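You operate a simulated robot arm through the tools that you are given. There is no shell and no other tool.

You are at the controls of a simulated robot arm. One attempt, no reset.

TASK
Set the controls near the top of the test bench. At the end: the tens dial is turned to 20; the white switch is switched on; the teal switch is switched on; the yellow switch is switched on; whatever was shut is shut again. Leave all else as you found it, and nothing knocked over.

Only the result counts: the job must be done as asked and must still hold three seconds after the hand-in. Knocking over, shifting, dropping, spilling or breaking anything else fails it.

THE ROBOT
A 6-joint arm with a three-finger gripper, fixed in place. Base frame: the origin is on the floor under the middle of its stand, x ahead of it, y to its left, z up; the work surface is at about z = 860. Readings come in mm, degrees, newtons and seconds.
It reaches about 1213 mm from its shoulder. Its first joint turns from -166.0 to 166.0 degrees. Payload 4.89 kg.
The TCP is the grasp point between the finger pads, 30 mm short of the fingertips. In the tool frame z runs along the fingers and y along their closing line. The gripper opens to 164 mm; its body begins 125 mm behind the TCP.
Orientation is that of the tool frame in the base frame, as a unit quaternion [w, x, y, z]. With the fingers straight down and closing along the base's y, the tool's x points along the base's -x, its y along +y and its z along -z.

THE INTERFACE
- The arm moves only by the tool move_arm. Its argument "deltas" is a list that holds one entry, the list of rows, each a list of 6 numbers: the shift along the tool's x, y, z in mm, then the turn, a rotation vector about the tool's x, y, z in degrees. In form: [[[tx, ty, tz, rx, ry, rz], ...]]. A call has 1 to 20 rows; each row is the pose to reach, as a shift and turn from the pose commanded when the call began, along the tool's axes at that moment. "claw" is the gripper command, from -1 (shut) to 1 (fully open), values between in proportion, set as the call begins (left out, the last holds). Rows are played at 5 a second. More than 50 mm and 8.6 degrees between two rows, or a gripper value outside its range, and nothing of the call is played. Where a pose cannot be reached the arm comes as near as it can. A force on the tool above 40 N (or 10 N above the force at the start of the call, whichever is more), or a blocked arm, ends the call early, and 0.2 s more pass. Each finger travels about 108 mm/s and halts on what it meets, pressing with about 44 N; the grip force reading is that of the motor and also rises with nothing between the fingers. The clock runs only during rows and for 0.2 s after the last one: add rows that repeat a pose to give the fingers time. It gives the time, the measured TCP pose, the force on the tool (base axes), the opening and the grip force at its end, in the units of the frame above (readings bear some noise), with the torque about the TCP (base axes, N m) and any sound that the robot's microphone picked up.
- Cameras (640 x 400 px; columns grow to the right, rows downward): "scene" is fixed at [49.3, 496.7, 1648.1]; the picture's right is [-0.73, -0.69, 0.00], its down [-0.26, 0.28, -0.92] and it looks along [0.63, -0.67, -0.38] (base axes); focal length 326 px, centre (320, 200). "wrist" rides on the gripper at [76, -2, -152] in the tool frame; the picture's right is [0.02, 1.00, 0.00], its down [-0.88, 0.02, -0.47] and it looks along [-0.47, 0.01, 0.88] (tool axes); focal length 247 px, centre (320, 200). There is no depth. A picture from a camera that has moved, and an enlarged one, comes with that camera's place and axes in the base frame and with its lens.
- snapshot(camera): a new picture of that camera. The clock stands still meanwhile.
- raise_lower(by): moves the trunk up (or, below 0, down) by that many mm; the arm rides with it, the base frame stays. It gives what a move gives, with no picture.
- zoom(camera, box): a new picture of the part [left, top, right, bottom] of that camera's present view, enlarged. The clock stands still meanwhile.
- job_done(): hands the job in; it is judged then, once.

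Places have to be worked out from the pictures, the camera data and where the tool is seen. Open the gripper and draw the arm clear of the work before you hand the job in, unless the task says otherwise.

The tools are called after "Emit:" by a JSON object that holds its "fn" and its "kwargs". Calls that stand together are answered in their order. move_arm: Moves the arm, as the interface text tells. Its arguments: {"type":"object","properties":{"deltas":{"type":"array"},"claw":{"type":"number"}},"required":["deltas"]} The other tools are called the same way: raise_lower (by) moves the trunk up or down; snapshot (camera) takes a picture; zoom (camera, box) takes an enlarged picture of a part of a camera's view; job_done () hands the job in.

At the start:

```text
clock: 0.0
tcp_pos: [632.5, -113.3, 1241.7]
tcp_rot: [0.0, -0.001, 1.0, 0.0]
contact_force: [0.4, 0.0, -0.4]
torque: [-0.01, -0.01, -0.01]
finger_gap: 164.4
gripper_force: 0.0
trunk travel left (down, up): [-175.0, 215.0]
```

scene: 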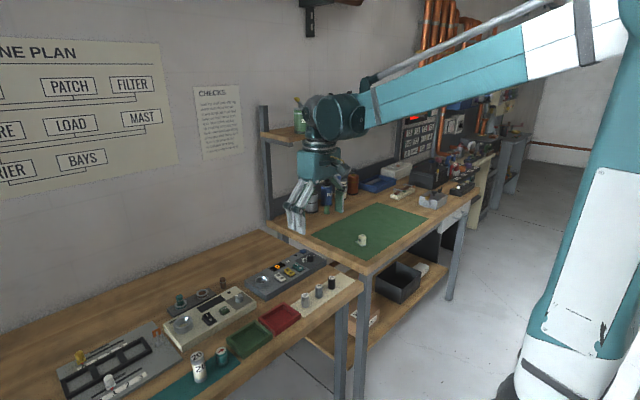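
wrist: 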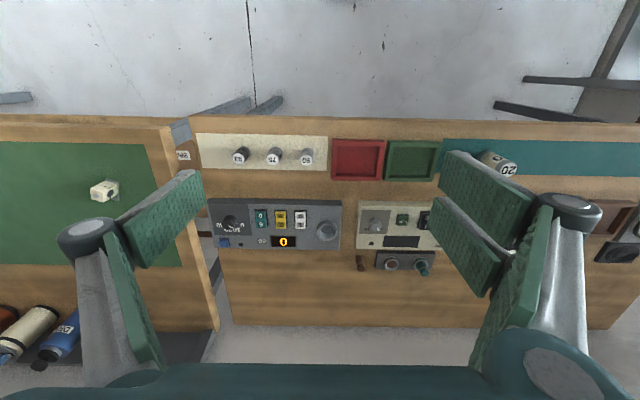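

I'll begin by looking closer at the bench with both cameras to find the panels, dials and switches.

Emit:
{"fn": "zoom", "kwargs": {"camera": "wrist", "box": [190, 120, 450, 290]}}

Emit:
{"fn": "zoom", "kwargs": {"camera": "scene", "box": [40, 230, 370, 400]}}

Emit:
{"fn": "zoom", "kwargs": {"camera": "scene", "box": [150, 240, 350, 350]}}

Emit:
{"fn": "zoom", "kwargs": {"camera": "scene", "box": [360, 70, 520, 220]}}

```text
2.35 times, centred on (320, 205) of wrist
camera zoom: at [554.6, -113.8, 1394.5], right [-0.02, 1.0, 0.0], down [0.88, 0.02, 0.47], along [0.47, 0.01, -0.88], focal length 581 px, centre (320, 188)
```

zoom: 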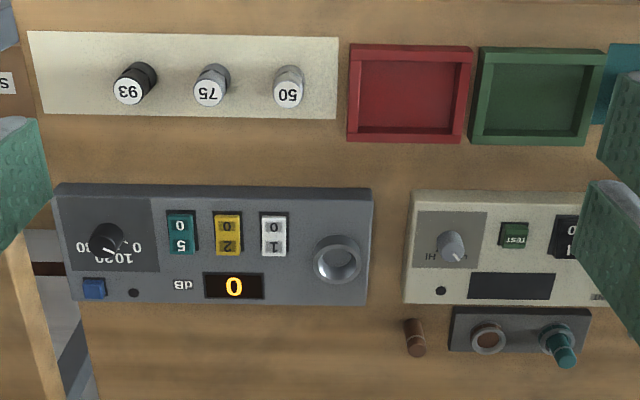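

```text
1.94 times, centred on (205, 315) of scene
camera zoom: at [49.3, 496.7, 1648.1], right [-0.73, -0.69, 0.0], down [-0.26, 0.28, -0.92], along [0.63, -0.67, -0.38], focal length 633 px, centre (543, -23)
```

zoom: 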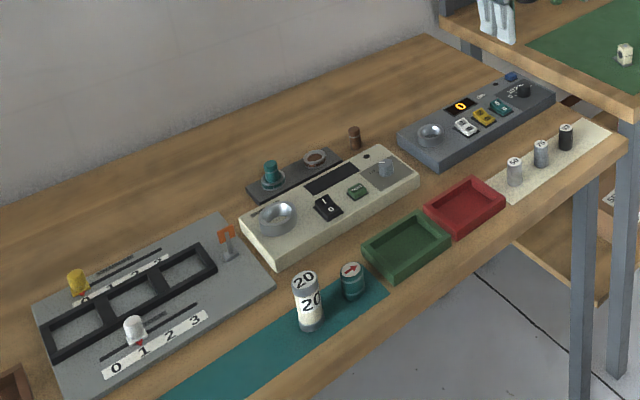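

```text
3.20 times, centred on (250, 295) of scene
camera zoom: at [49.3, 496.7, 1648.1], right [-0.73, -0.69, 0.0], down [-0.26, 0.28, -0.92], along [0.63, -0.67, -0.38], focal length 1045 px, centre (544, -104)
```

zoom: 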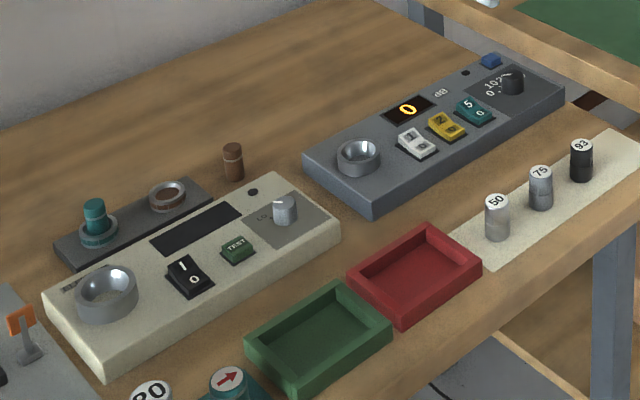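

```text
2.67 times, centred on (440, 145) of scene
camera zoom: at [49.3, 496.7, 1648.1], right [-0.73, -0.69, 0.0], down [-0.26, 0.28, -0.92], along [0.63, -0.67, -0.38], focal length 871 px, centre (0, 347)
```

zoom: 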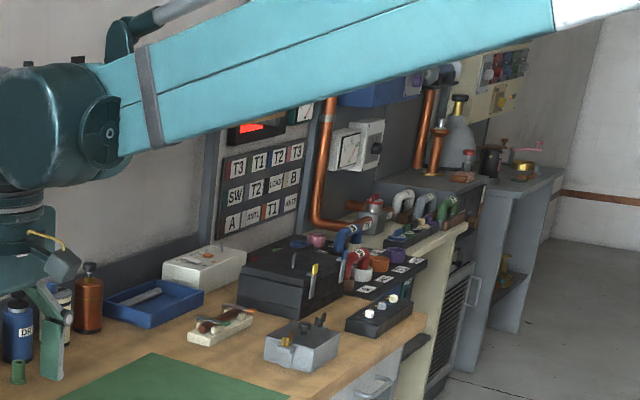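

The attenuator (grey panel with "dB", a 0/10/20/30 dial and the teal, yellow and white rockers) seems to be near x≈870, y≈-150…-320, top z≈905, and its display reads 0. I'll move the open hand above and short of it, well clear of everything, to get a closer wrist view.

Emit:
{"fn": "move_arm", "kwargs": {"deltas": [[[-21, -20, 18, 0, 0, 0], [-42, -40, 36, 0, 0, 0], [-63, -60, 54, 0, 0, 0], [-84, -80, 72, 0, 0, 0], [-105, -100, 90, 0, 0, 0], [-126, -117, 111, 0, 0, 0], [-126, -117, 111, 0, 0, 0]]]}}

Emit:
{"fn": "snapshot", "kwargs": {"camera": "wrist"}}

Emit:
{"fn": "snapshot", "kwargs": {"camera": "scene"}}

```text
clock: 1.6
tcp_pos: [758.1, -231.6, 1130.2]
tcp_rot: [0.0, -0.001, 1.0, 0.0]
contact_force: [1.2, 0.0, -0.6]
torque: [0.03, 0.09, 0.02]
finger_gap: 163.7
gripper_force: 0.0
trunk travel left (down, up): [-175.0, 215.0]
```

```text
taken
camera wrist: at [681.0, -232.0, 1282.4], right [-0.02, 1.0, 0.0], down [0.88, 0.02, 0.47], along [0.47, 0.01, -0.88], focal length 247 px, centre (320, 200)
```

wrist: 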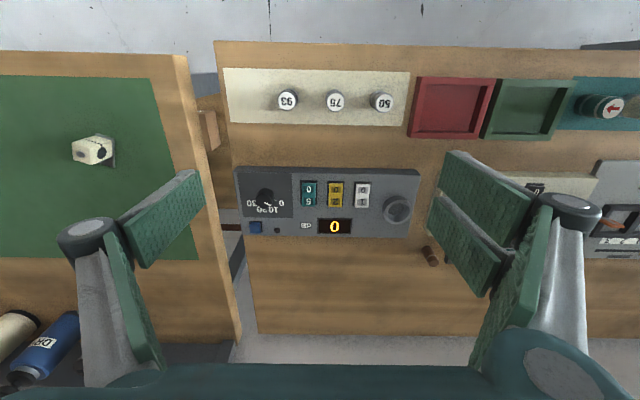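

```text
taken
```

scene: 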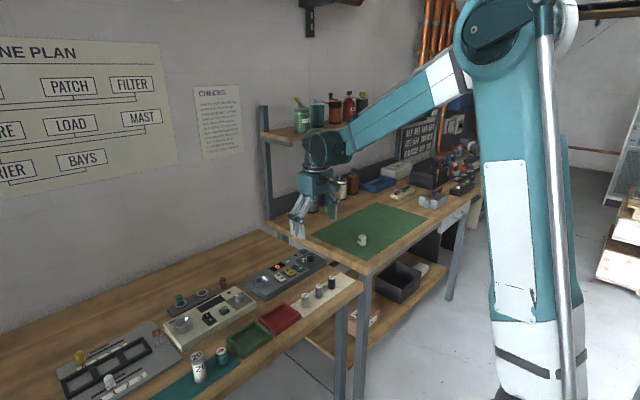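

Emit:
{"fn": "zoom", "kwargs": {"camera": "wrist", "box": [225, 155, 435, 250]}}

Emit:
{"fn": "zoom", "kwargs": {"camera": "wrist", "box": [230, 160, 310, 240]}}

Emit:
{"fn": "zoom", "kwargs": {"camera": "scene", "box": [240, 240, 330, 305]}}

Emit:
{"fn": "zoom", "kwargs": {"camera": "scene", "box": [280, 100, 400, 260]}}

```text
3.05 times, centred on (330, 202) of wrist
camera zoom: at [681.0, -232.0, 1282.4], right [-0.02, 1.0, 0.0], down [0.88, 0.02, 0.47], along [0.47, 0.01, -0.88], focal length 753 px, centre (290, 192)
```

zoom: 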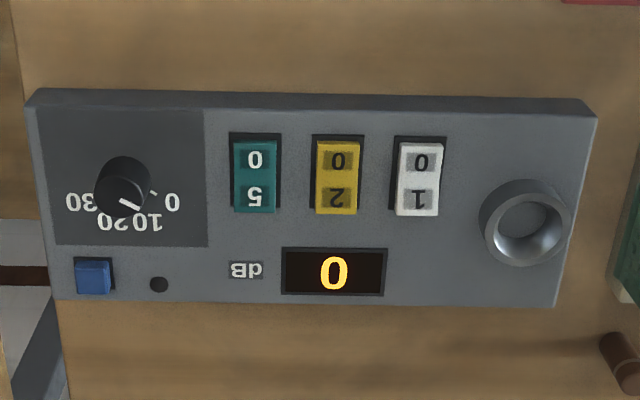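

```text
5.00 times, centred on (270, 200) of wrist
camera zoom: at [681.0, -232.0, 1282.4], right [-0.02, 1.0, 0.0], down [0.88, 0.02, 0.47], along [0.47, 0.01, -0.88], focal length 1235 px, centre (570, 200)
```

zoom: 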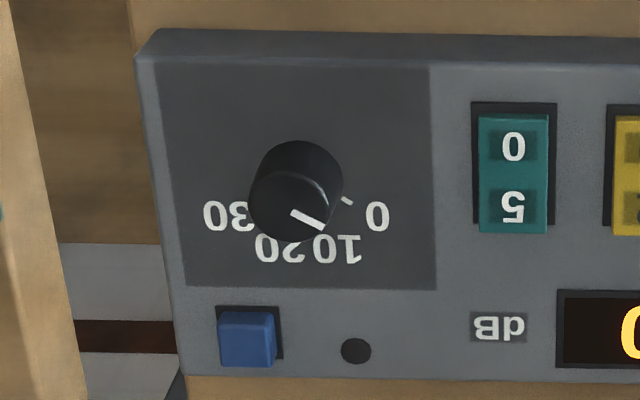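

```text
6.15 times, centred on (285, 272) of scene
camera zoom: at [49.3, 496.7, 1648.1], right [-0.73, -0.69, 0.0], down [-0.26, 0.28, -0.92], along [0.63, -0.67, -0.38], focal length 2009 px, centre (535, -246)
```

zoom: 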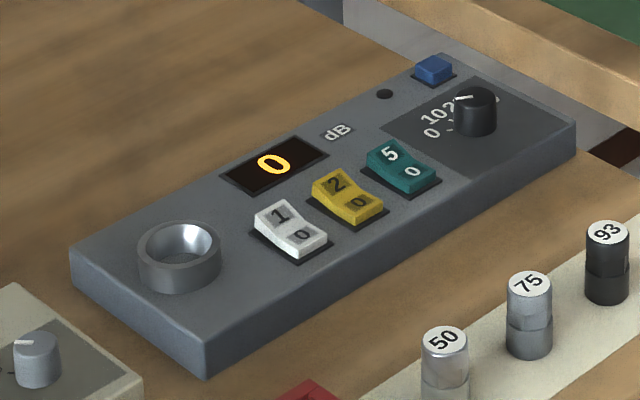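

```text
2.50 times, centred on (340, 180) of scene
camera zoom: at [49.3, 496.7, 1648.1], right [-0.73, -0.69, 0.0], down [-0.26, 0.28, -0.92], along [0.63, -0.67, -0.38], focal length 816 px, centre (270, 250)
```

zoom: 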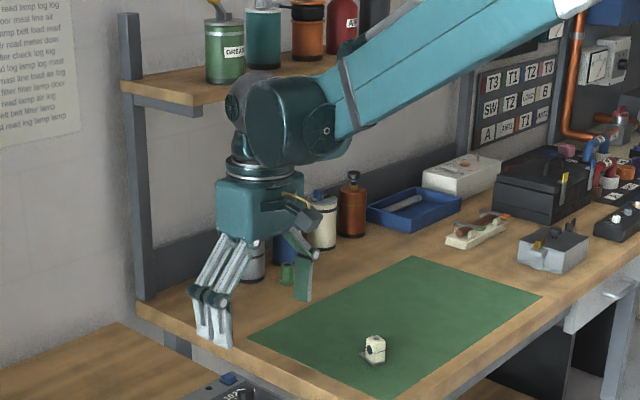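

The rockers are V-shaped: their far ends (5, 2, 1) stand up, so they are off, and the dial pointer is at 0. I'll look closely at the fingers to learn how wide the tips are before choosing a way to press.

Emit:
{"fn": "zoom", "kwargs": {"camera": "wrist", "box": [50, 140, 250, 390]}}

Emit:
{"fn": "zoom", "kwargs": {"camera": "wrist", "box": [420, 140, 620, 390]}}

Emit:
{"fn": "zoom", "kwargs": {"camera": "scene", "box": [275, 155, 355, 245]}}

```text
1.60 times, centred on (150, 265) of wrist
camera zoom: at [681.0, -232.0, 1282.4], right [-0.02, 1.0, 0.0], down [0.88, 0.02, 0.47], along [0.47, 0.01, -0.88], focal length 395 px, centre (592, 96)
```

zoom: 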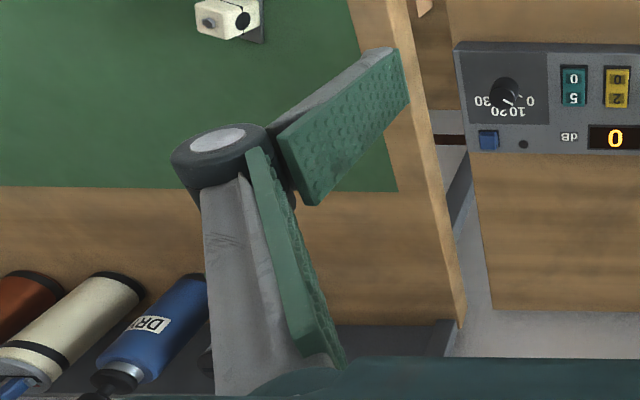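

```text
1.60 times, centred on (520, 265) of wrist
camera zoom: at [681.0, -232.0, 1282.4], right [-0.02, 1.0, 0.0], down [0.88, 0.02, 0.47], along [0.47, 0.01, -0.88], focal length 395 px, centre (0, 96)
```

zoom: 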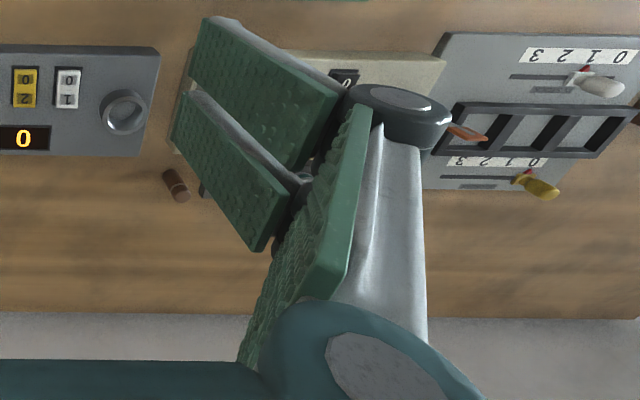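

```text
4.44 times, centred on (315, 200) of scene
camera zoom: at [49.3, 496.7, 1648.1], right [-0.73, -0.69, 0.0], down [-0.26, 0.28, -0.92], along [0.63, -0.67, -0.38], focal length 1451 px, centre (342, 200)
```

zoom: 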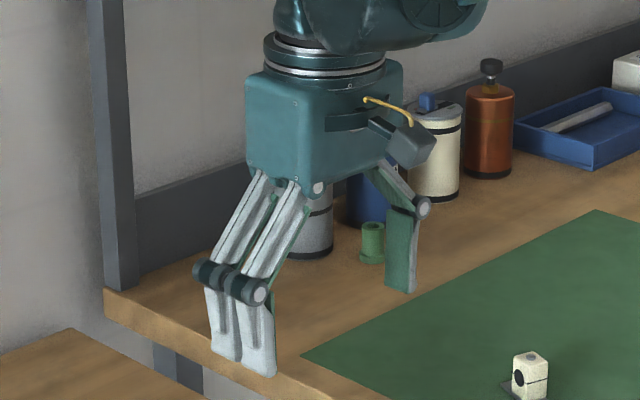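

Open fingertips lie about 9 mm below the TCP, with the single finger at -y and the pair (about 33 mm apart in x) at +y, so a single-finger press with the hand tilted looks best. I'll go lower over the panel for a sharper measuring view, keeping the fingertips about 75 mm above the knob.

Emit:
{"fn": "move_arm", "kwargs": {"deltas": [[[-14, 0, 30, 0, 0, 0], [-28, 0, 60, 0, 0, 0], [-42, 0, 90, 0, 0, 0], [-55, 0, 120, 0, 0, 0], [-55, 0, 120, 0, 0, 0]]]}}

Emit:
{"fn": "snapshot", "kwargs": {"camera": "wrist"}}

Emit:
{"fn": "zoom", "kwargs": {"camera": "wrist", "box": [220, 140, 420, 265]}}

Emit:
{"fn": "zoom", "kwargs": {"camera": "scene", "box": [240, 200, 350, 305]}}

```text
clock: 2.8
tcp_pos: [813.8, -230.2, 1010.0]
tcp_rot: [-0.001, 0.0, 1.0, 0.0]
contact_force: [0.8, -0.2, -0.7]
torque: [0.01, 0.09, 0.02]
finger_gap: 163.9
gripper_force: 0.0
trunk travel left (down, up): [-175.0, 215.0]
```

```text
taken
camera wrist: at [736.2, -230.2, 1162.3], right [-0.02, 1.0, 0.0], down [0.88, 0.02, 0.47], along [0.47, 0.01, -0.88], focal length 247 px, centre (320, 200)
```

wrist: 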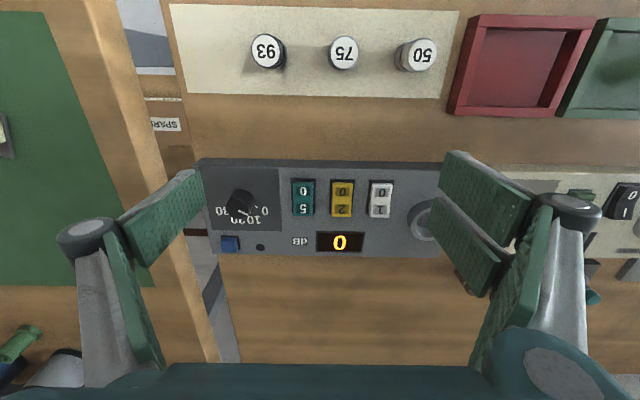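

```text
3.20 times, centred on (320, 202) of wrist
camera zoom: at [736.2, -230.2, 1162.3], right [-0.02, 1.0, 0.0], down [0.88, 0.02, 0.47], along [0.47, 0.01, -0.88], focal length 790 px, centre (320, 192)
```

zoom: 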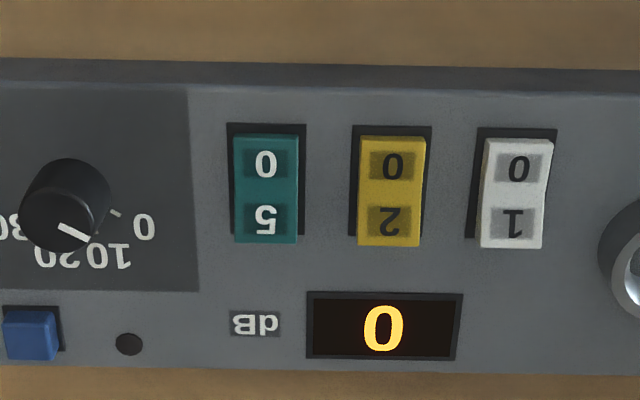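

```text
3.81 times, centred on (295, 252) of scene
camera zoom: at [49.3, 496.7, 1648.1], right [-0.73, -0.69, 0.0], down [-0.26, 0.28, -0.92], along [0.63, -0.67, -0.38], focal length 1244 px, centre (415, 0)
```

zoom: 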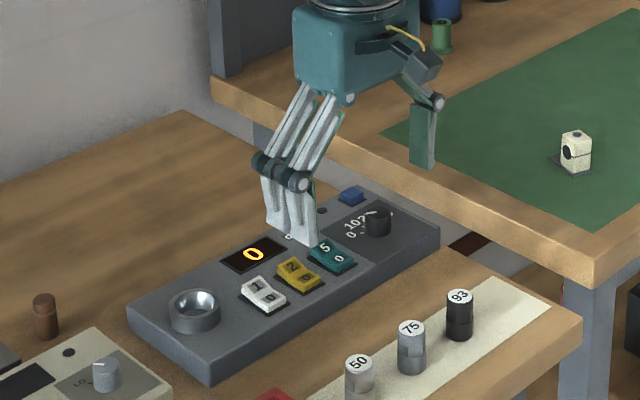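

Triangulating two wrist views and the scene view puts the panel top at z≈890, rocker centres at x≈877 with y≈-248 (teal), -201 (yellow), -154 (white), raised far edges near x≈898, z≈902; the knob is near (877,-320). I'll tilt the hand 20° so the single finger is lowest and hover it over the far end of the teal rocker.

Emit:
{"fn": "move_arm", "kwargs": {"deltas": [[[-17, 12, 0, -4, 0, 0], [-34, 25, 0, -8, 0, 0], [-51, 37, 0, -12, 0, 0], [-68, 50, 15, -16, 0, 0], [-83, 62, 35, -20, 0, 0], [-83, 62, 35, -20, 0, 0]]], "claw": 1}}

Emit:
{"fn": "snapshot", "kwargs": {"camera": "wrist"}}

Emit:
{"fn": "zoom", "kwargs": {"camera": "scene", "box": [230, 190, 350, 300]}}

```text
clock: 4.2
tcp_pos: [895.7, -167.7, 974.5]
tcp_rot: [0.0, 0.0, 0.985, 0.174]
contact_force: [-0.2, 0.2, -0.3]
torque: [0.03, 0.07, -0.01]
finger_gap: 163.8
gripper_force: 0.0
trunk travel left (down, up): [-175.0, 215.0]
```

```text
taken
camera wrist: at [819.0, -219.2, 1117.2], right [-0.02, 0.94, 0.34], down [0.88, -0.14, 0.45], along [0.47, 0.31, -0.82], focal length 247 px, centre (320, 200)
```

wrist: 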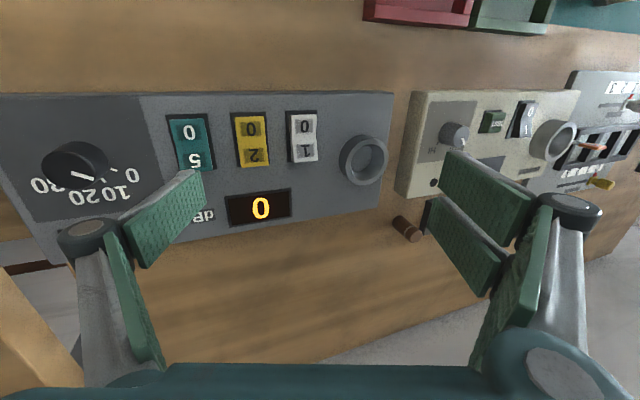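

```text
3.64 times, centred on (290, 245) of scene
camera zoom: at [49.3, 496.7, 1648.1], right [-0.73, -0.69, 0.0], down [-0.26, 0.28, -0.92], along [0.63, -0.67, -0.38], focal length 1187 px, centre (429, 36)
```

zoom: 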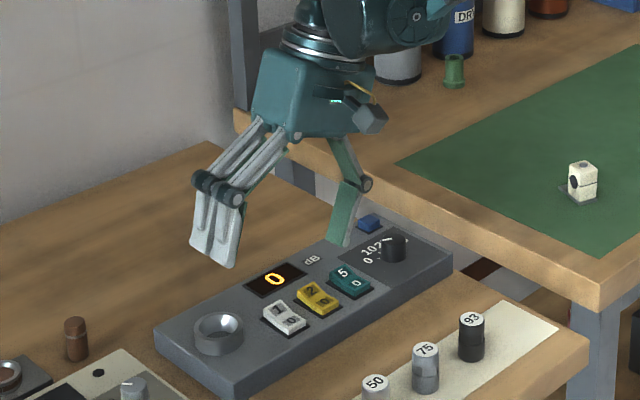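

The finger tip is seen where predicted, about 35 mm above the teal rocker's far end. I'll lower it straight down slowly in small rows, stopping early on force.

Emit:
{"fn": "move_arm", "kwargs": {"deltas": [[[0, -3.42, 9.4, 0, 0, 0], [0, -6.84, 18.8, 0, 0, 0], [0, -8.9, 24.4, 0, 0, 0], [0, -9.92, 27.3, 0, 0, 0], [0, -10.6, 29.1, 0, 0, 0], [0, -11.3, 31.0, 0, 0, 0], [0, -12.0, 32.9, 0, 0, 0], [0, -12.0, 32.9, 0, 0, 0]]]}}

Emit:
{"fn": "snapshot", "kwargs": {"camera": "wrist"}}

Emit:
{"fn": "zoom", "kwargs": {"camera": "scene", "box": [240, 220, 340, 300]}}

```text
clock: 6.0
tcp_pos: [895.3, -168.6, 941.1]
tcp_rot: [-0.001, 0.0, 0.985, 0.174]
contact_force: [1.1, 0.2, 1.7]
torque: [-0.05, -0.01, 0.02]
finger_gap: 164.1
gripper_force: 0.1
trunk travel left (down, up): [-175.0, 215.0]
```

```text
taken
camera wrist: at [818.2, -221.0, 1083.4], right [-0.02, 0.94, 0.34], down [0.88, -0.14, 0.45], along [0.47, 0.31, -0.82], focal length 247 px, centre (320, 200)
```

wrist: 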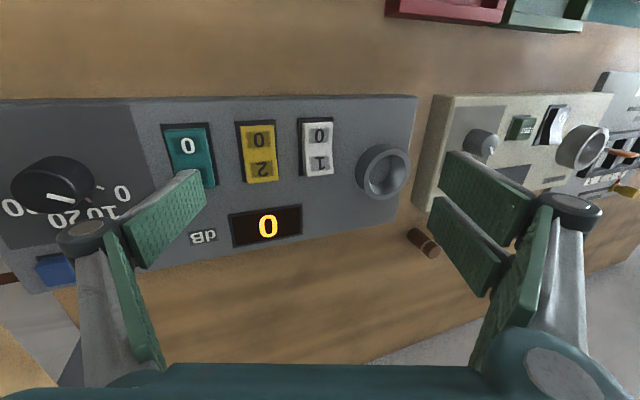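

```text
5.00 times, centred on (290, 260) of scene
camera zoom: at [49.3, 496.7, 1648.1], right [-0.73, -0.69, 0.0], down [-0.26, 0.28, -0.92], along [0.63, -0.67, -0.38], focal length 1632 px, centre (470, -100)
```

zoom: 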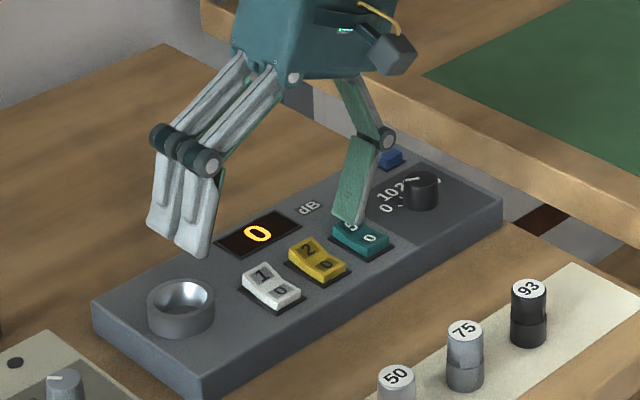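

The finger is just touching the raised "5" end (force about 2 N) and the display still reads 0. I'll press on in 2 mm steps.

Emit:
{"fn": "move_arm", "kwargs": {"deltas": [[[0, -0.68, 1.88, 0, 0, 0], [0, -1.37, 3.76, 0, 0, 0], [0, -2.05, 5.64, 0, 0, 0], [0, -2.74, 7.52, 0, 0, 0], [0, -3.42, 9.4, 0, 0, 0]]]}}

Emit:
{"fn": "snapshot", "kwargs": {"camera": "wrist"}}

Emit:
{"fn": "zoom", "kwargs": {"camera": "scene", "box": [240, 220, 340, 300]}}

```text
clock: 7.2
tcp_pos: [895.5, -168.8, 930.8]
tcp_rot: [0.0, 0.001, 0.985, 0.174]
contact_force: [-0.6, -3.2, 6.2]
torque: [-0.58, -0.05, -0.08]
finger_gap: 165.8
gripper_force: 0.0
trunk travel left (down, up): [-175.0, 215.0]
```

```text
taken
camera wrist: at [818.6, -220.6, 1073.8], right [-0.02, 0.94, 0.34], down [0.88, -0.14, 0.45], along [0.47, 0.31, -0.82], focal length 247 px, centre (320, 200)
```

wrist: 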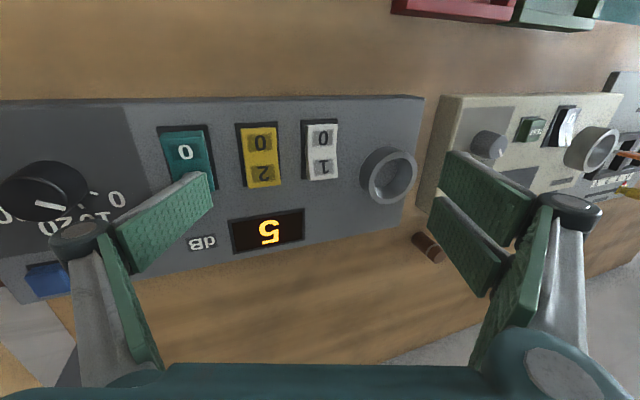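

```text
5.00 times, centred on (290, 260) of scene
camera zoom: at [49.3, 496.7, 1648.1], right [-0.73, -0.69, 0.0], down [-0.26, 0.28, -0.92], along [0.63, -0.67, -0.38], focal length 1632 px, centre (470, -100)
```

zoom: 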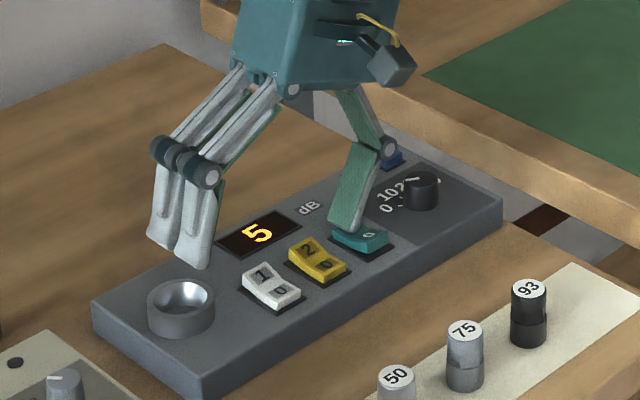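

The display now reads 5, so the teal switch has flipped at about 6 N. I'll press 2 mm further to seat it and then raise straight up, checking it stays on.

Emit:
{"fn": "move_arm", "kwargs": {"deltas": [[[0, -0.68, 1.88, 0, 0, 0], [0, -0.68, 1.88, 0, 0, 0], [0, 1.71, -4.7, 0, 0, 0], [0, 5.13, -14.1, 0, 0, 0], [0, 10.3, -28.2, 0, 0, 0], [0, 13.7, -37.6, 0, 0, 0], [0, 13.7, -37.6, 0, 0, 0]]]}}

Emit:
{"fn": "snapshot", "kwargs": {"camera": "wrist"}}

Emit:
{"fn": "zoom", "kwargs": {"camera": "scene", "box": [240, 220, 340, 300]}}

```text
clock: 8.8
tcp_pos: [898.2, -169.7, 971.6]
tcp_rot: [0.0, 0.0, 0.985, 0.173]
contact_force: [-1.2, 0.5, -0.8]
torque: [-0.01, -0.02, -0.01]
finger_gap: 164.0
gripper_force: 0.0
trunk travel left (down, up): [-175.0, 215.0]
```

```text
taken
camera wrist: at [820.2, -221.8, 1113.8], right [-0.02, 0.94, 0.34], down [0.88, -0.14, 0.45], along [0.47, 0.31, -0.82], focal length 247 px, centre (320, 200)
```

wrist: 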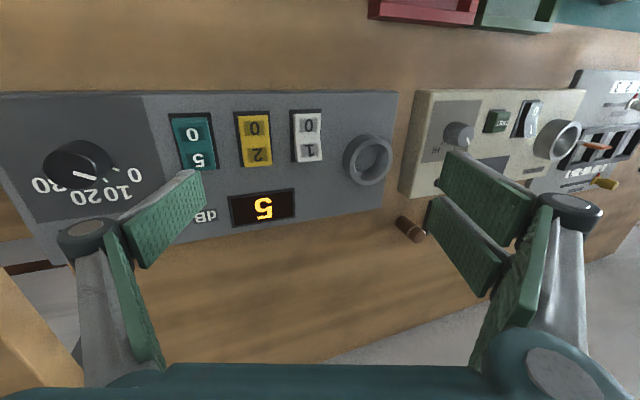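

```text
5.00 times, centred on (290, 260) of scene
camera zoom: at [49.3, 496.7, 1648.1], right [-0.73, -0.69, 0.0], down [-0.26, 0.28, -0.92], along [0.63, -0.67, -0.38], focal length 1632 px, centre (470, -100)
```

zoom: 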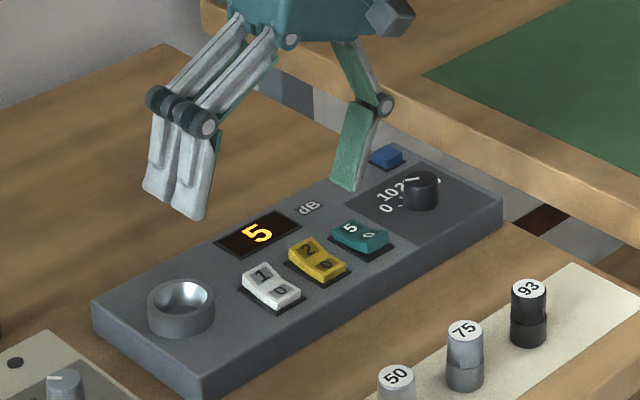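

Teal holds on with display 5 and the "5" end down. Next I'll shift +47 mm in y to the yellow rocker and repeat the same lowering, pressing about 42 mm down from here.

Emit:
{"fn": "move_arm", "kwargs": {"deltas": [[[0, 22.1, 8.05, 0, 0, 0], [0, 44.2, 16.1, 0, 0, 0], [0, 39.07, 30.2, 0, 0, 0], [0, 35.65, 39.6, 0, 0, 0], [0, 33.94, 44.3, 0, 0, 0], [0, 32.9, 47.1, 0, 0, 0], [0, 32.2, 49.0, 0, 0, 0]]]}}

Emit:
{"fn": "snapshot", "kwargs": {"camera": "wrist"}}

Emit:
{"fn": "zoom", "kwargs": {"camera": "scene", "box": [240, 220, 340, 300]}}

```text
clock: 10.4
tcp_pos: [895.4, -121.5, 936.1]
tcp_rot: [0.0, 0.0, 0.985, 0.174]
contact_force: [0.6, 0.4, 2.5]
torque: [-0.21, -0.03, 0.04]
finger_gap: 164.3
gripper_force: 0.0
trunk travel left (down, up): [-175.0, 215.0]
```

```text
taken
camera wrist: at [818.5, -174.2, 1078.7], right [-0.02, 0.94, 0.34], down [0.88, -0.14, 0.45], along [0.47, 0.31, -0.82], focal length 247 px, centre (320, 200)
```

wrist: 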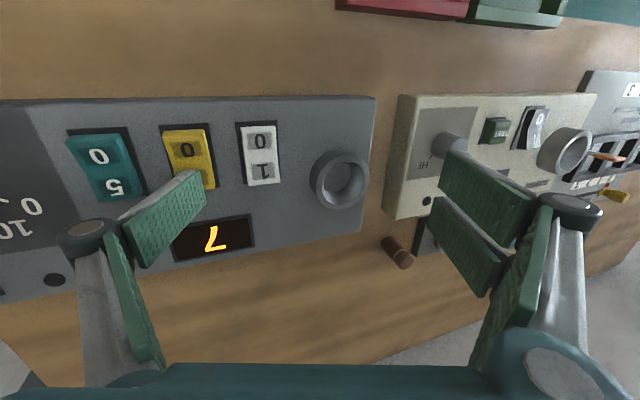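

```text
5.00 times, centred on (290, 260) of scene
camera zoom: at [49.3, 496.7, 1648.1], right [-0.73, -0.69, 0.0], down [-0.26, 0.28, -0.92], along [0.63, -0.67, -0.38], focal length 1632 px, centre (470, -100)
```

zoom: 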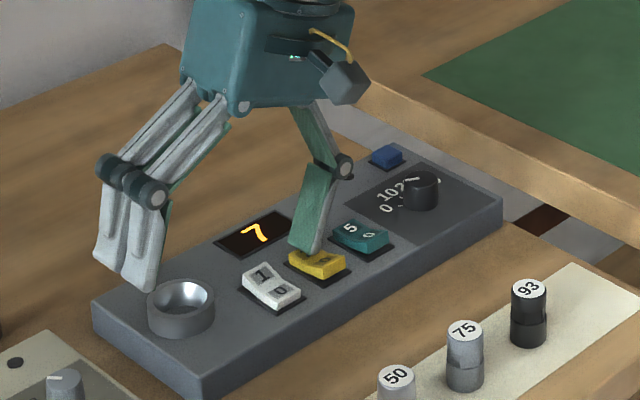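

The display already reads 7 (yellow on). I'll press a further 6 mm to seat it, then raise straight up.

Emit:
{"fn": "move_arm", "kwargs": {"deltas": [[[0, -0.68, 1.88, 0, 0, 0], [0, -1.37, 3.76, 0, 0, 0], [0, -2.05, 5.64, 0, 0, 0], [0, -2.05, 5.64, 0, 0, 0], [0, 1.71, -4.7, 0, 0, 0], [0, 5.13, -14.1, 0, 0, 0], [0, 10.3, -28.2, 0, 0, 0], [0, 12.0, -32.9, 0, 0, 0], [0, 12.0, -32.9, 0, 0, 0]]]}}

Emit:
{"fn": "snapshot", "kwargs": {"camera": "wrist"}}

Emit:
{"fn": "zoom", "kwargs": {"camera": "scene", "box": [240, 220, 340, 300]}}

```text
clock: 12.4
tcp_pos: [897.3, -122.1, 971.3]
tcp_rot: [0.0, 0.0, 0.985, 0.173]
contact_force: [-0.2, 0.3, 0.5]
torque: [0.0, -0.02, 0.02]
finger_gap: 163.8
gripper_force: 0.0
trunk travel left (down, up): [-175.0, 215.0]
```

```text
taken
camera wrist: at [818.9, -173.7, 1113.5], right [-0.02, 0.94, 0.34], down [0.88, -0.14, 0.45], along [0.47, 0.31, -0.82], focal length 247 px, centre (320, 200)
```

wrist: 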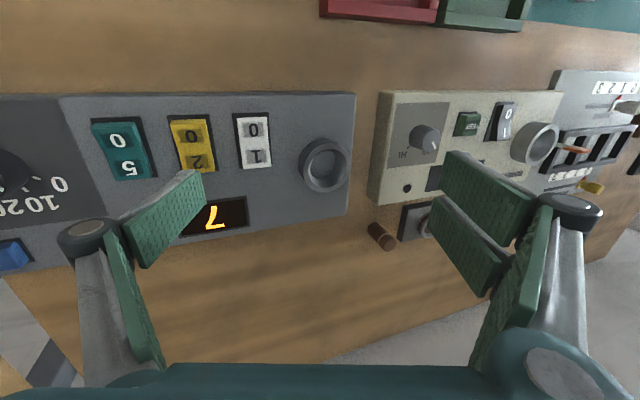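

```text
5.00 times, centred on (290, 260) of scene
camera zoom: at [49.3, 496.7, 1648.1], right [-0.73, -0.69, 0.0], down [-0.26, 0.28, -0.92], along [0.63, -0.67, -0.38], focal length 1632 px, centre (470, -100)
```

zoom: 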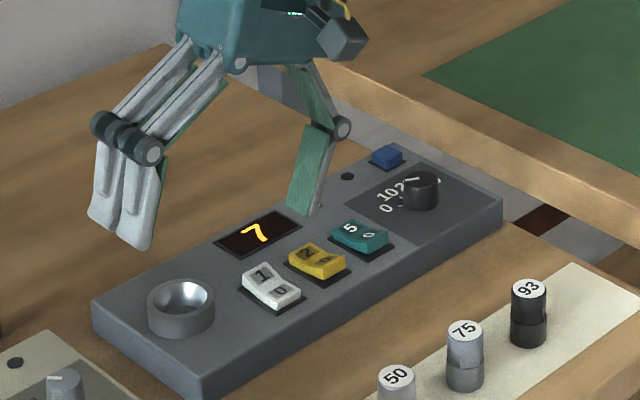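

Yellow is on and holding (display 7). Now the white rocker: shift +47 mm in y and lower 35 mm, the pair of fingers staying about 20 mm above the cream panel's knob.

Emit:
{"fn": "move_arm", "kwargs": {"deltas": [[[0, 22.1, 8.05, 0, 0, 0], [0, 44.2, 16.1, 0, 0, 0], [0, 39.07, 30.2, 0, 0, 0], [0, 35.65, 39.6, 0, 0, 0], [0, 33.94, 44.3, 0, 0, 0], [0, 32.9, 47.1, 0, 0, 0], [0, 32.2, 49.0, 0, 0, 0]]]}}

Emit:
{"fn": "snapshot", "kwargs": {"camera": "wrist"}}

Emit:
{"fn": "zoom", "kwargs": {"camera": "scene", "box": [200, 220, 320, 310]}}

```text
clock: 14.0
tcp_pos: [895.7, -75.2, 936.4]
tcp_rot: [0.0, 0.0, 0.985, 0.173]
contact_force: [0.4, 0.3, 2.1]
torque: [-0.17, -0.01, 0.02]
finger_gap: 163.9
gripper_force: 0.1
trunk travel left (down, up): [-175.0, 215.0]
```

```text
taken
camera wrist: at [818.4, -127.2, 1078.7], right [-0.02, 0.94, 0.34], down [0.88, -0.14, 0.45], along [0.47, 0.31, -0.82], focal length 247 px, centre (320, 200)
```

wrist: 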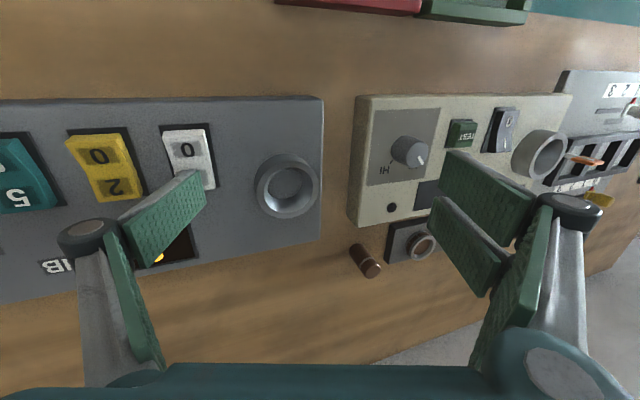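

```text
4.44 times, centred on (260, 265) of scene
camera zoom: at [49.3, 496.7, 1648.1], right [-0.73, -0.69, 0.0], down [-0.26, 0.28, -0.92], along [0.63, -0.67, -0.38], focal length 1451 px, centre (587, -89)
```

zoom: 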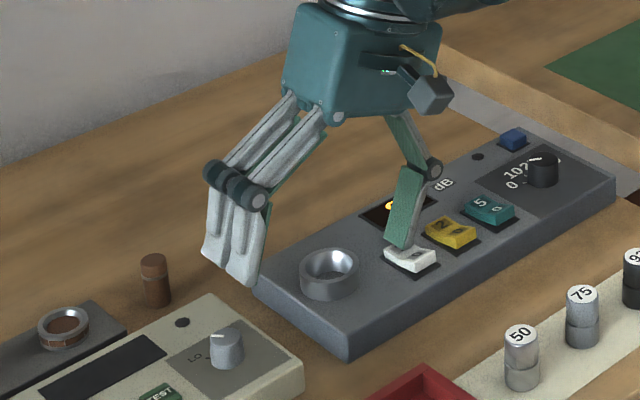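

The finger is on the white rocker's "1" end with about 2 N; the pair of fingers is clear of the cream panel. I'll press 6 mm further to seat it, then raise and check the display.

Emit:
{"fn": "move_arm", "kwargs": {"deltas": [[[0, -0.68, 1.88, 0, 0, 0], [0, -1.37, 3.76, 0, 0, 0], [0, -2.05, 5.64, 0, 0, 0], [0, -2.05, 5.64, 0, 0, 0], [0, 1.71, -4.7, 0, 0, 0], [0, 5.13, -14.1, 0, 0, 0], [0, 10.3, -28.2, 0, 0, 0], [0, 13.7, -37.6, 0, 0, 0], [0, 22.2, -61.1, 0, 0, 0], [0, 22.2, -61.1, 0, 0, 0]]]}}

Emit:
{"fn": "snapshot", "kwargs": {"camera": "wrist"}}

Emit:
{"fn": "zoom", "kwargs": {"camera": "scene", "box": [240, 220, 340, 300]}}

```text
clock: 16.2
tcp_pos: [895.4, -73.4, 1000.8]
tcp_rot: [0.001, 0.0, 0.985, 0.174]
contact_force: [0.3, 0.3, 0.0]
torque: [0.0, -0.02, 0.01]
finger_gap: 164.0
gripper_force: 0.1
trunk travel left (down, up): [-175.0, 215.0]
```

```text
taken
camera wrist: at [819.1, -125.8, 1142.9], right [-0.02, 0.94, 0.34], down [0.88, -0.14, 0.45], along [0.47, 0.31, -0.82], focal length 247 px, centre (320, 200)
```

wrist: 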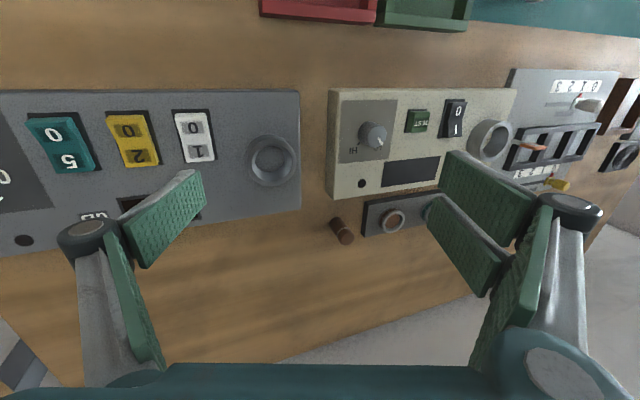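

```text
5.00 times, centred on (290, 260) of scene
camera zoom: at [49.3, 496.7, 1648.1], right [-0.73, -0.69, 0.0], down [-0.26, 0.28, -0.92], along [0.63, -0.67, -0.38], focal length 1632 px, centre (470, -100)
```

zoom: 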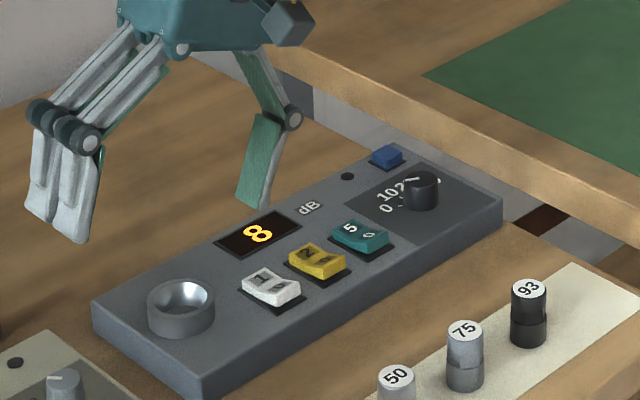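

The display reads 8: all three switches are on and hold. Now I level the hand, partly close the fingers to about 80 mm, and move above the tens dial for a closer look.

Emit:
{"fn": "move_arm", "kwargs": {"deltas": [[[9.6, -32.1, -16.1, 5, 0, 0], [19.1, -64.1, -32.3, 10, 0, 0], [28.7, -96.2, -48.4, 15, 0, 0], [38.3, -128.2, -64.6, 20, 0, 0], [47.9, -160.3, -80.7, 20, 0, 0], [57.4, -192.3, -96.9, 20, 0, 0], [67, -224.4, -113, 20, 0, 0], [67, -224.4, -113, 20, 0, 0], [67, -224.4, -113, 20, 0, 0]]], "claw": -0.024}}

Emit:
{"fn": "snapshot", "kwargs": {"camera": "wrist"}}

Emit:
{"fn": "zoom", "kwargs": {"camera": "wrist", "box": [270, 150, 390, 250]}}

Emit:
{"fn": "zoom", "kwargs": {"camera": "scene", "box": [260, 190, 360, 290]}}

```text
clock: 18.2
tcp_pos: [828.6, -324.4, 1030.3]
tcp_rot: [-0.001, 0.0, 1.0, 0.0]
contact_force: [-0.4, 0.4, -0.4]
torque: [0.09, -0.02, 0.04]
finger_gap: 80.0
gripper_force: 0.0
trunk travel left (down, up): [-175.0, 215.0]
```

```text
taken
camera wrist: at [751.4, -324.9, 1182.9], right [-0.02, 1.0, 0.0], down [0.88, 0.02, 0.47], along [0.47, 0.01, -0.88], focal length 247 px, centre (320, 200)
```

wrist: 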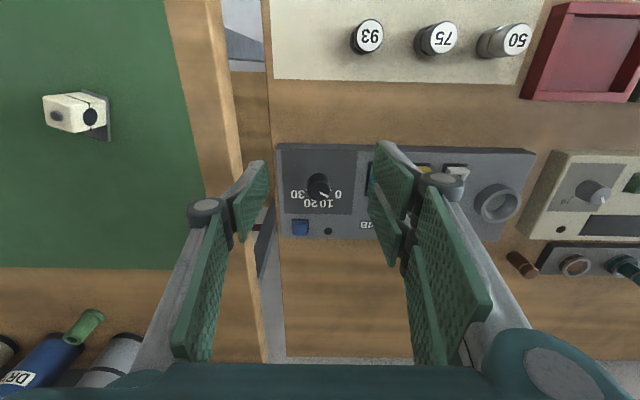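

```text
4.00 times, centred on (330, 200) of wrist
camera zoom: at [751.4, -324.9, 1182.9], right [-0.02, 1.0, 0.0], down [0.88, 0.02, 0.47], along [0.47, 0.01, -0.88], focal length 988 px, centre (280, 200)
```

zoom: 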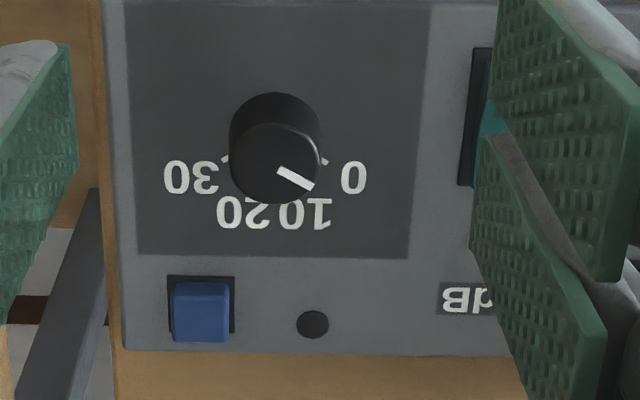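

```text
4.00 times, centred on (310, 240) of scene
camera zoom: at [49.3, 496.7, 1648.1], right [-0.73, -0.69, 0.0], down [-0.26, 0.28, -0.92], along [0.63, -0.67, -0.38], focal length 1306 px, centre (360, 40)
```

zoom: 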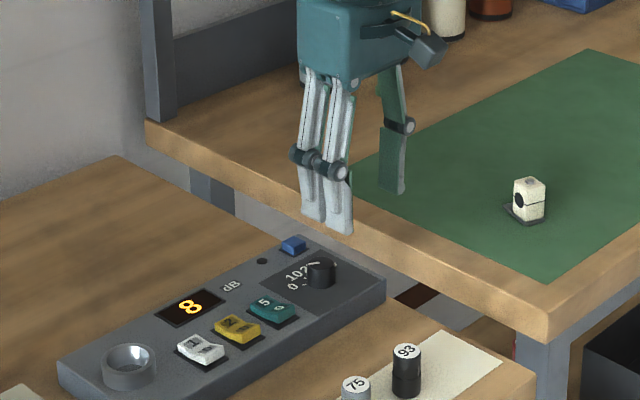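

The dial knob is at about (883, -324), 28 mm across, top near z≈909; ticks show 0/10/20/30 at 30°/70°/110°/150°, so 20 needs 80° clockwise from above. I'll go above it pre-turned by -40° with a 60 mm gap so the turn is symmetric and clear of the blue button.

Emit:
{"fn": "move_arm", "kwargs": {"deltas": [[[-11, 0, 6, 0, 0, -8], [-22, 0, 12, 0, 0, -16], [-33, 0, 18, 0, 0, -24], [-44, 0, 24, 0, 0, -32], [-54.5, 0.4, 30, 0, 0, -40], [-54.5, 0.4, 30, 0, 0, -40], [-54.5, 0.4, 30, 0, 0, -40]]], "claw": -0.268}}

Emit:
{"fn": "snapshot", "kwargs": {"camera": "wrist"}}

Emit:
{"fn": "zoom", "kwargs": {"camera": "wrist", "box": [270, 110, 370, 210]}}

Emit:
{"fn": "zoom", "kwargs": {"camera": "scene", "box": [260, 190, 360, 290]}}

```text
clock: 19.8
tcp_pos: [883.2, -323.7, 1001.4]
tcp_rot: [0.0, -0.342, 0.94, 0.0]
contact_force: [-0.1, 0.0, 0.0]
torque: [0.02, 0.03, -0.02]
finger_gap: 59.9
gripper_force: 0.1
trunk travel left (down, up): [-175.0, 215.0]
```

```text
taken
camera wrist: at [825.5, -373.3, 1153.6], right [-0.66, 0.75, 0.0], down [0.66, 0.58, 0.47], along [0.36, 0.31, -0.88], focal length 247 px, centre (320, 200)
```

wrist: 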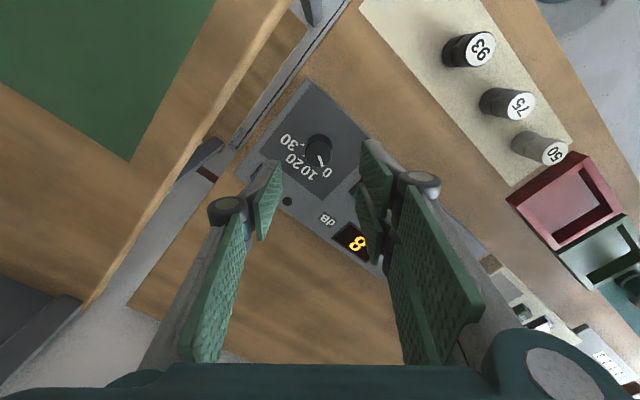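

```text
4.00 times, centred on (320, 160) of wrist
camera zoom: at [825.5, -373.3, 1153.6], right [-0.66, 0.75, 0.0], down [0.66, 0.58, 0.47], along [0.36, 0.31, -0.88], focal length 988 px, centre (320, 360)
```

zoom: 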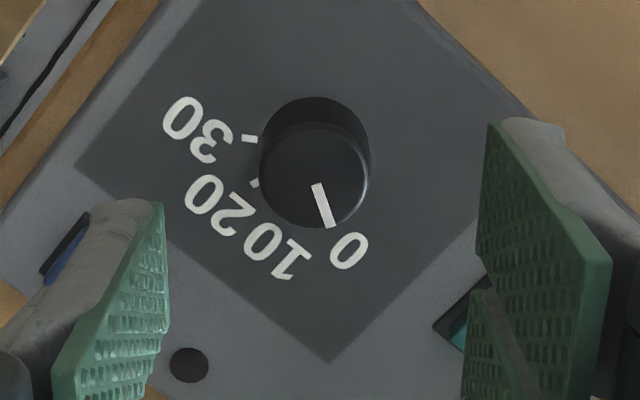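

```text
4.00 times, centred on (310, 240) of scene
camera zoom: at [49.3, 496.7, 1648.1], right [-0.73, -0.69, 0.0], down [-0.26, 0.28, -0.92], along [0.63, -0.67, -0.38], focal length 1306 px, centre (360, 40)
```

zoom: 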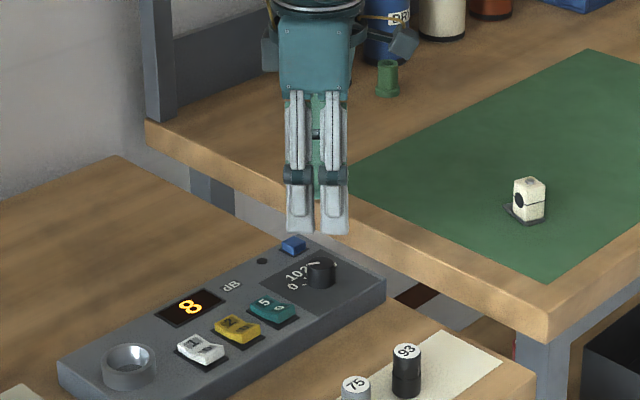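

The knob shows about 2 mm to the -y side of the tool axis, otherwise well centred. I'll correct by 1.9 mm and descend 76 mm so the fingertips straddle the knob just above the panel.

Emit:
{"fn": "move_arm", "kwargs": {"deltas": [[[-0.4, -1.9, 18, 0, 0, 0], [-0.4, -1.9, 36, 0, 0, 0], [-0.4, -1.9, 52, 0, 0, 0], [-0.4, -1.9, 64, 0, 0, 0], [-0.4, -1.9, 71, 0, 0, 0], [-0.4, -1.9, 76, 0, 0, 0], [-0.4, -1.9, 76, 0, 0, 0]]]}}

Emit:
{"fn": "snapshot", "kwargs": {"camera": "wrist"}}

Emit:
{"fn": "zoom", "kwargs": {"camera": "wrist", "box": [260, 120, 380, 220]}}

Emit:
{"fn": "zoom", "kwargs": {"camera": "scene", "box": [280, 220, 350, 280]}}

```text
clock: 21.4
tcp_pos: [885.4, -325.3, 924.4]
tcp_rot: [0.0, -0.341, 0.94, 0.0]
contact_force: [0.4, 0.1, 0.1]
torque: [0.01, -0.01, 0.01]
finger_gap: 60.2
gripper_force: 0.1
trunk travel left (down, up): [-175.0, 215.0]
```

```text
taken
camera wrist: at [826.7, -374.0, 1076.6], right [-0.66, 0.75, 0.0], down [0.66, 0.58, 0.47], along [0.36, 0.31, -0.88], focal length 247 px, centre (320, 200)
```

wrist: 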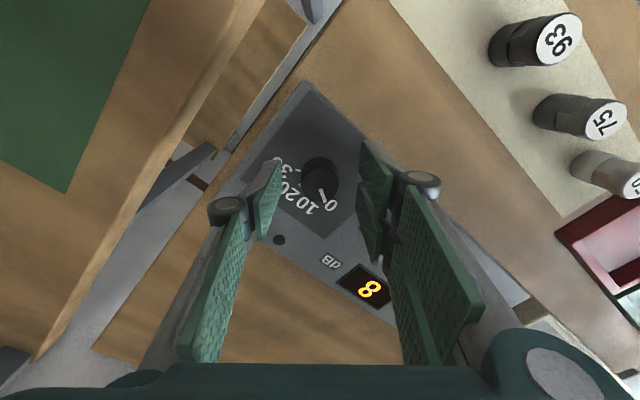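

```text
4.00 times, centred on (320, 170) of wrist
camera zoom: at [826.7, -374.0, 1076.6], right [-0.66, 0.75, 0.0], down [0.66, 0.58, 0.47], along [0.36, 0.31, -0.88], focal length 988 px, centre (320, 320)
```

zoom: 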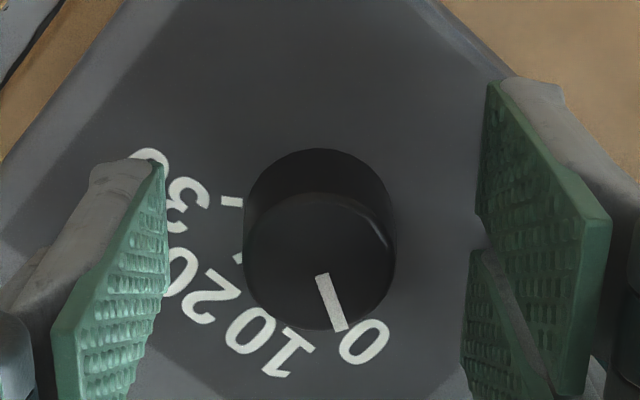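

```text
6.67 times, centred on (315, 250) of scene
camera zoom: at [49.3, 496.7, 1648.1], right [-0.73, -0.69, 0.0], down [-0.26, 0.28, -0.92], along [0.63, -0.67, -0.38], focal length 2177 px, centre (353, -133)
```

zoom: 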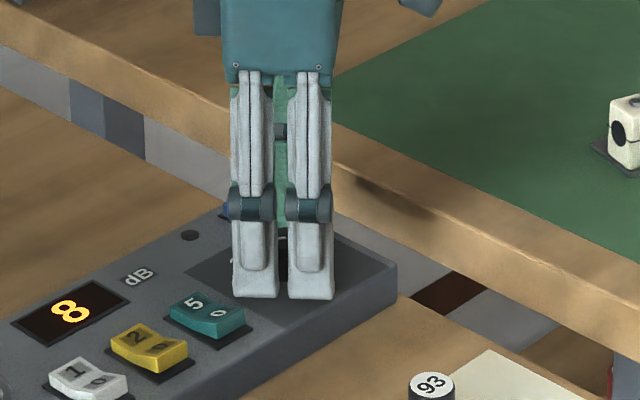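

The knob is centred between the fingers and everything is still untouched. I'll close the fingers gently onto the knob, holding position.

Emit:
{"fn": "move_arm", "kwargs": {"deltas": [[[0, 0, 0, 0, 0, 0], [0, 0, 0, 0, 0, 0], [0, 0, 0, 0, 0, 0], [0, 0, 0, 0, 0, 0]]], "claw": -0.8}}

Emit:
{"fn": "zoom", "kwargs": {"camera": "wrist", "box": [250, 110, 390, 220]}}

Emit:
{"fn": "zoom", "kwargs": {"camera": "scene", "box": [270, 220, 350, 280]}}

```text
clock: 22.4
tcp_pos: [885.0, -324.3, 923.2]
tcp_rot: [0.0, -0.342, 0.94, 0.0]
contact_force: [6.0, -4.8, 1.2]
torque: [-0.12, -0.23, -0.01]
finger_gap: 28.3
gripper_force: 44.8
trunk travel left (down, up): [-175.0, 215.0]
```

```text
3.64 times, centred on (320, 165) of wrist
camera zoom: at [826.9, -374.2, 1076.6], right [-0.66, 0.75, 0.0], down [0.66, 0.58, 0.47], along [0.36, 0.31, -0.88], focal length 898 px, centre (320, 327)
```

zoom: 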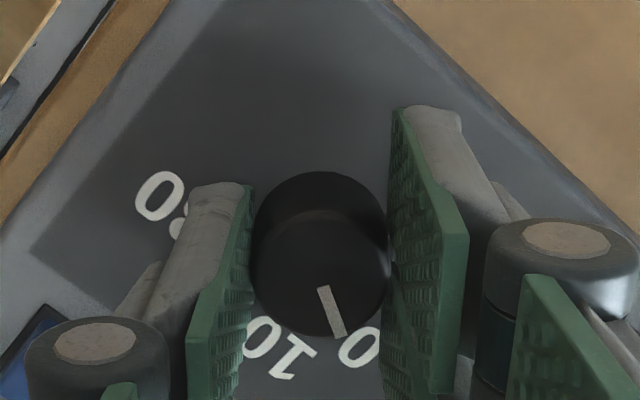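

```text
6.67 times, centred on (310, 250) of scene
camera zoom: at [49.3, 496.7, 1648.1], right [-0.73, -0.69, 0.0], down [-0.26, 0.28, -0.92], along [0.63, -0.67, -0.38], focal length 2177 px, centre (387, -133)
```

zoom: 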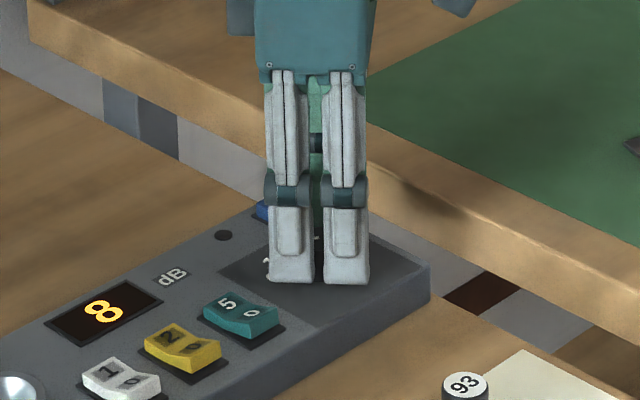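

The fingers hold the knob (28.3 mm gap) with little side load. I'll turn 40° clockwise (tool z +) first and check the display.

Emit:
{"fn": "move_arm", "kwargs": {"deltas": [[[0, 0, 0, 0, 0, 5], [0, 0, 0, 0, 0, 10], [0, 0, 0, 0, 0, 15], [0, 0, 0, 0, 0, 20], [0, 0, 0, 0, 0, 25], [0, 0, 0, 0, 0, 30], [0, 0, 0, 0, 0, 35], [0, 0, 0, 0, 0, 40], [0, 0, 0, 0, 0, 40]]]}}

Emit:
{"fn": "zoom", "kwargs": {"camera": "wrist", "box": [250, 110, 390, 220]}}

Emit:
{"fn": "zoom", "kwargs": {"camera": "scene", "box": [260, 215, 350, 285]}}

```text
clock: 24.4
tcp_pos: [884.1, -325.2, 923.9]
tcp_rot: [-0.001, 0.0, 1.0, 0.0]
contact_force: [-11.4, 4.4, -14.2]
torque: [0.14, 0.33, 0.0]
finger_gap: 28.0
gripper_force: 45.2
trunk travel left (down, up): [-175.0, 215.0]
```

```text
3.64 times, centred on (320, 165) of wrist
camera zoom: at [808.1, -325.5, 1076.7], right [-0.02, 1.0, 0.0], down [0.88, 0.02, 0.47], along [0.47, 0.01, -0.88], focal length 898 px, centre (320, 327)
```

zoom: 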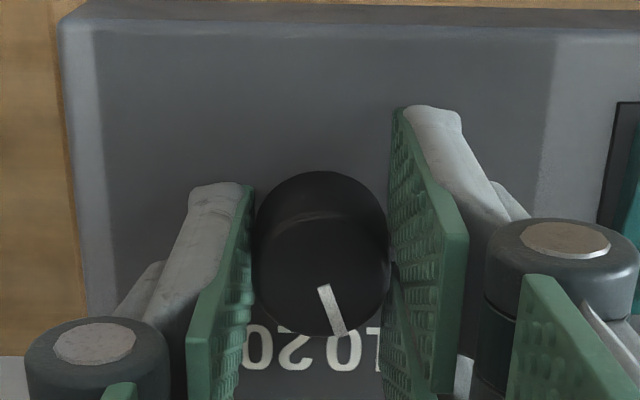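

```text
5.71 times, centred on (305, 250) of scene
camera zoom: at [49.3, 496.7, 1648.1], right [-0.73, -0.69, 0.0], down [-0.26, 0.28, -0.92], along [0.63, -0.67, -0.38], focal length 1866 px, centre (406, -86)
```

zoom: 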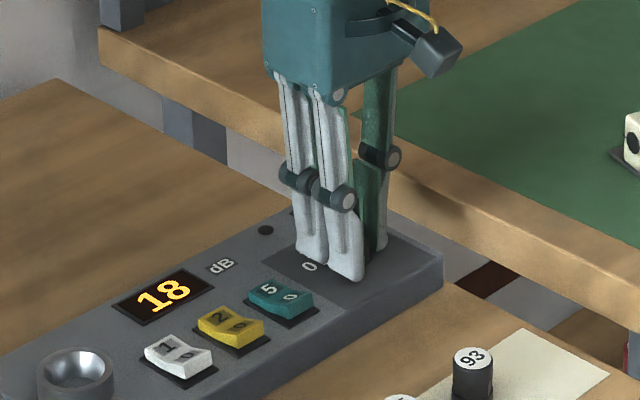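

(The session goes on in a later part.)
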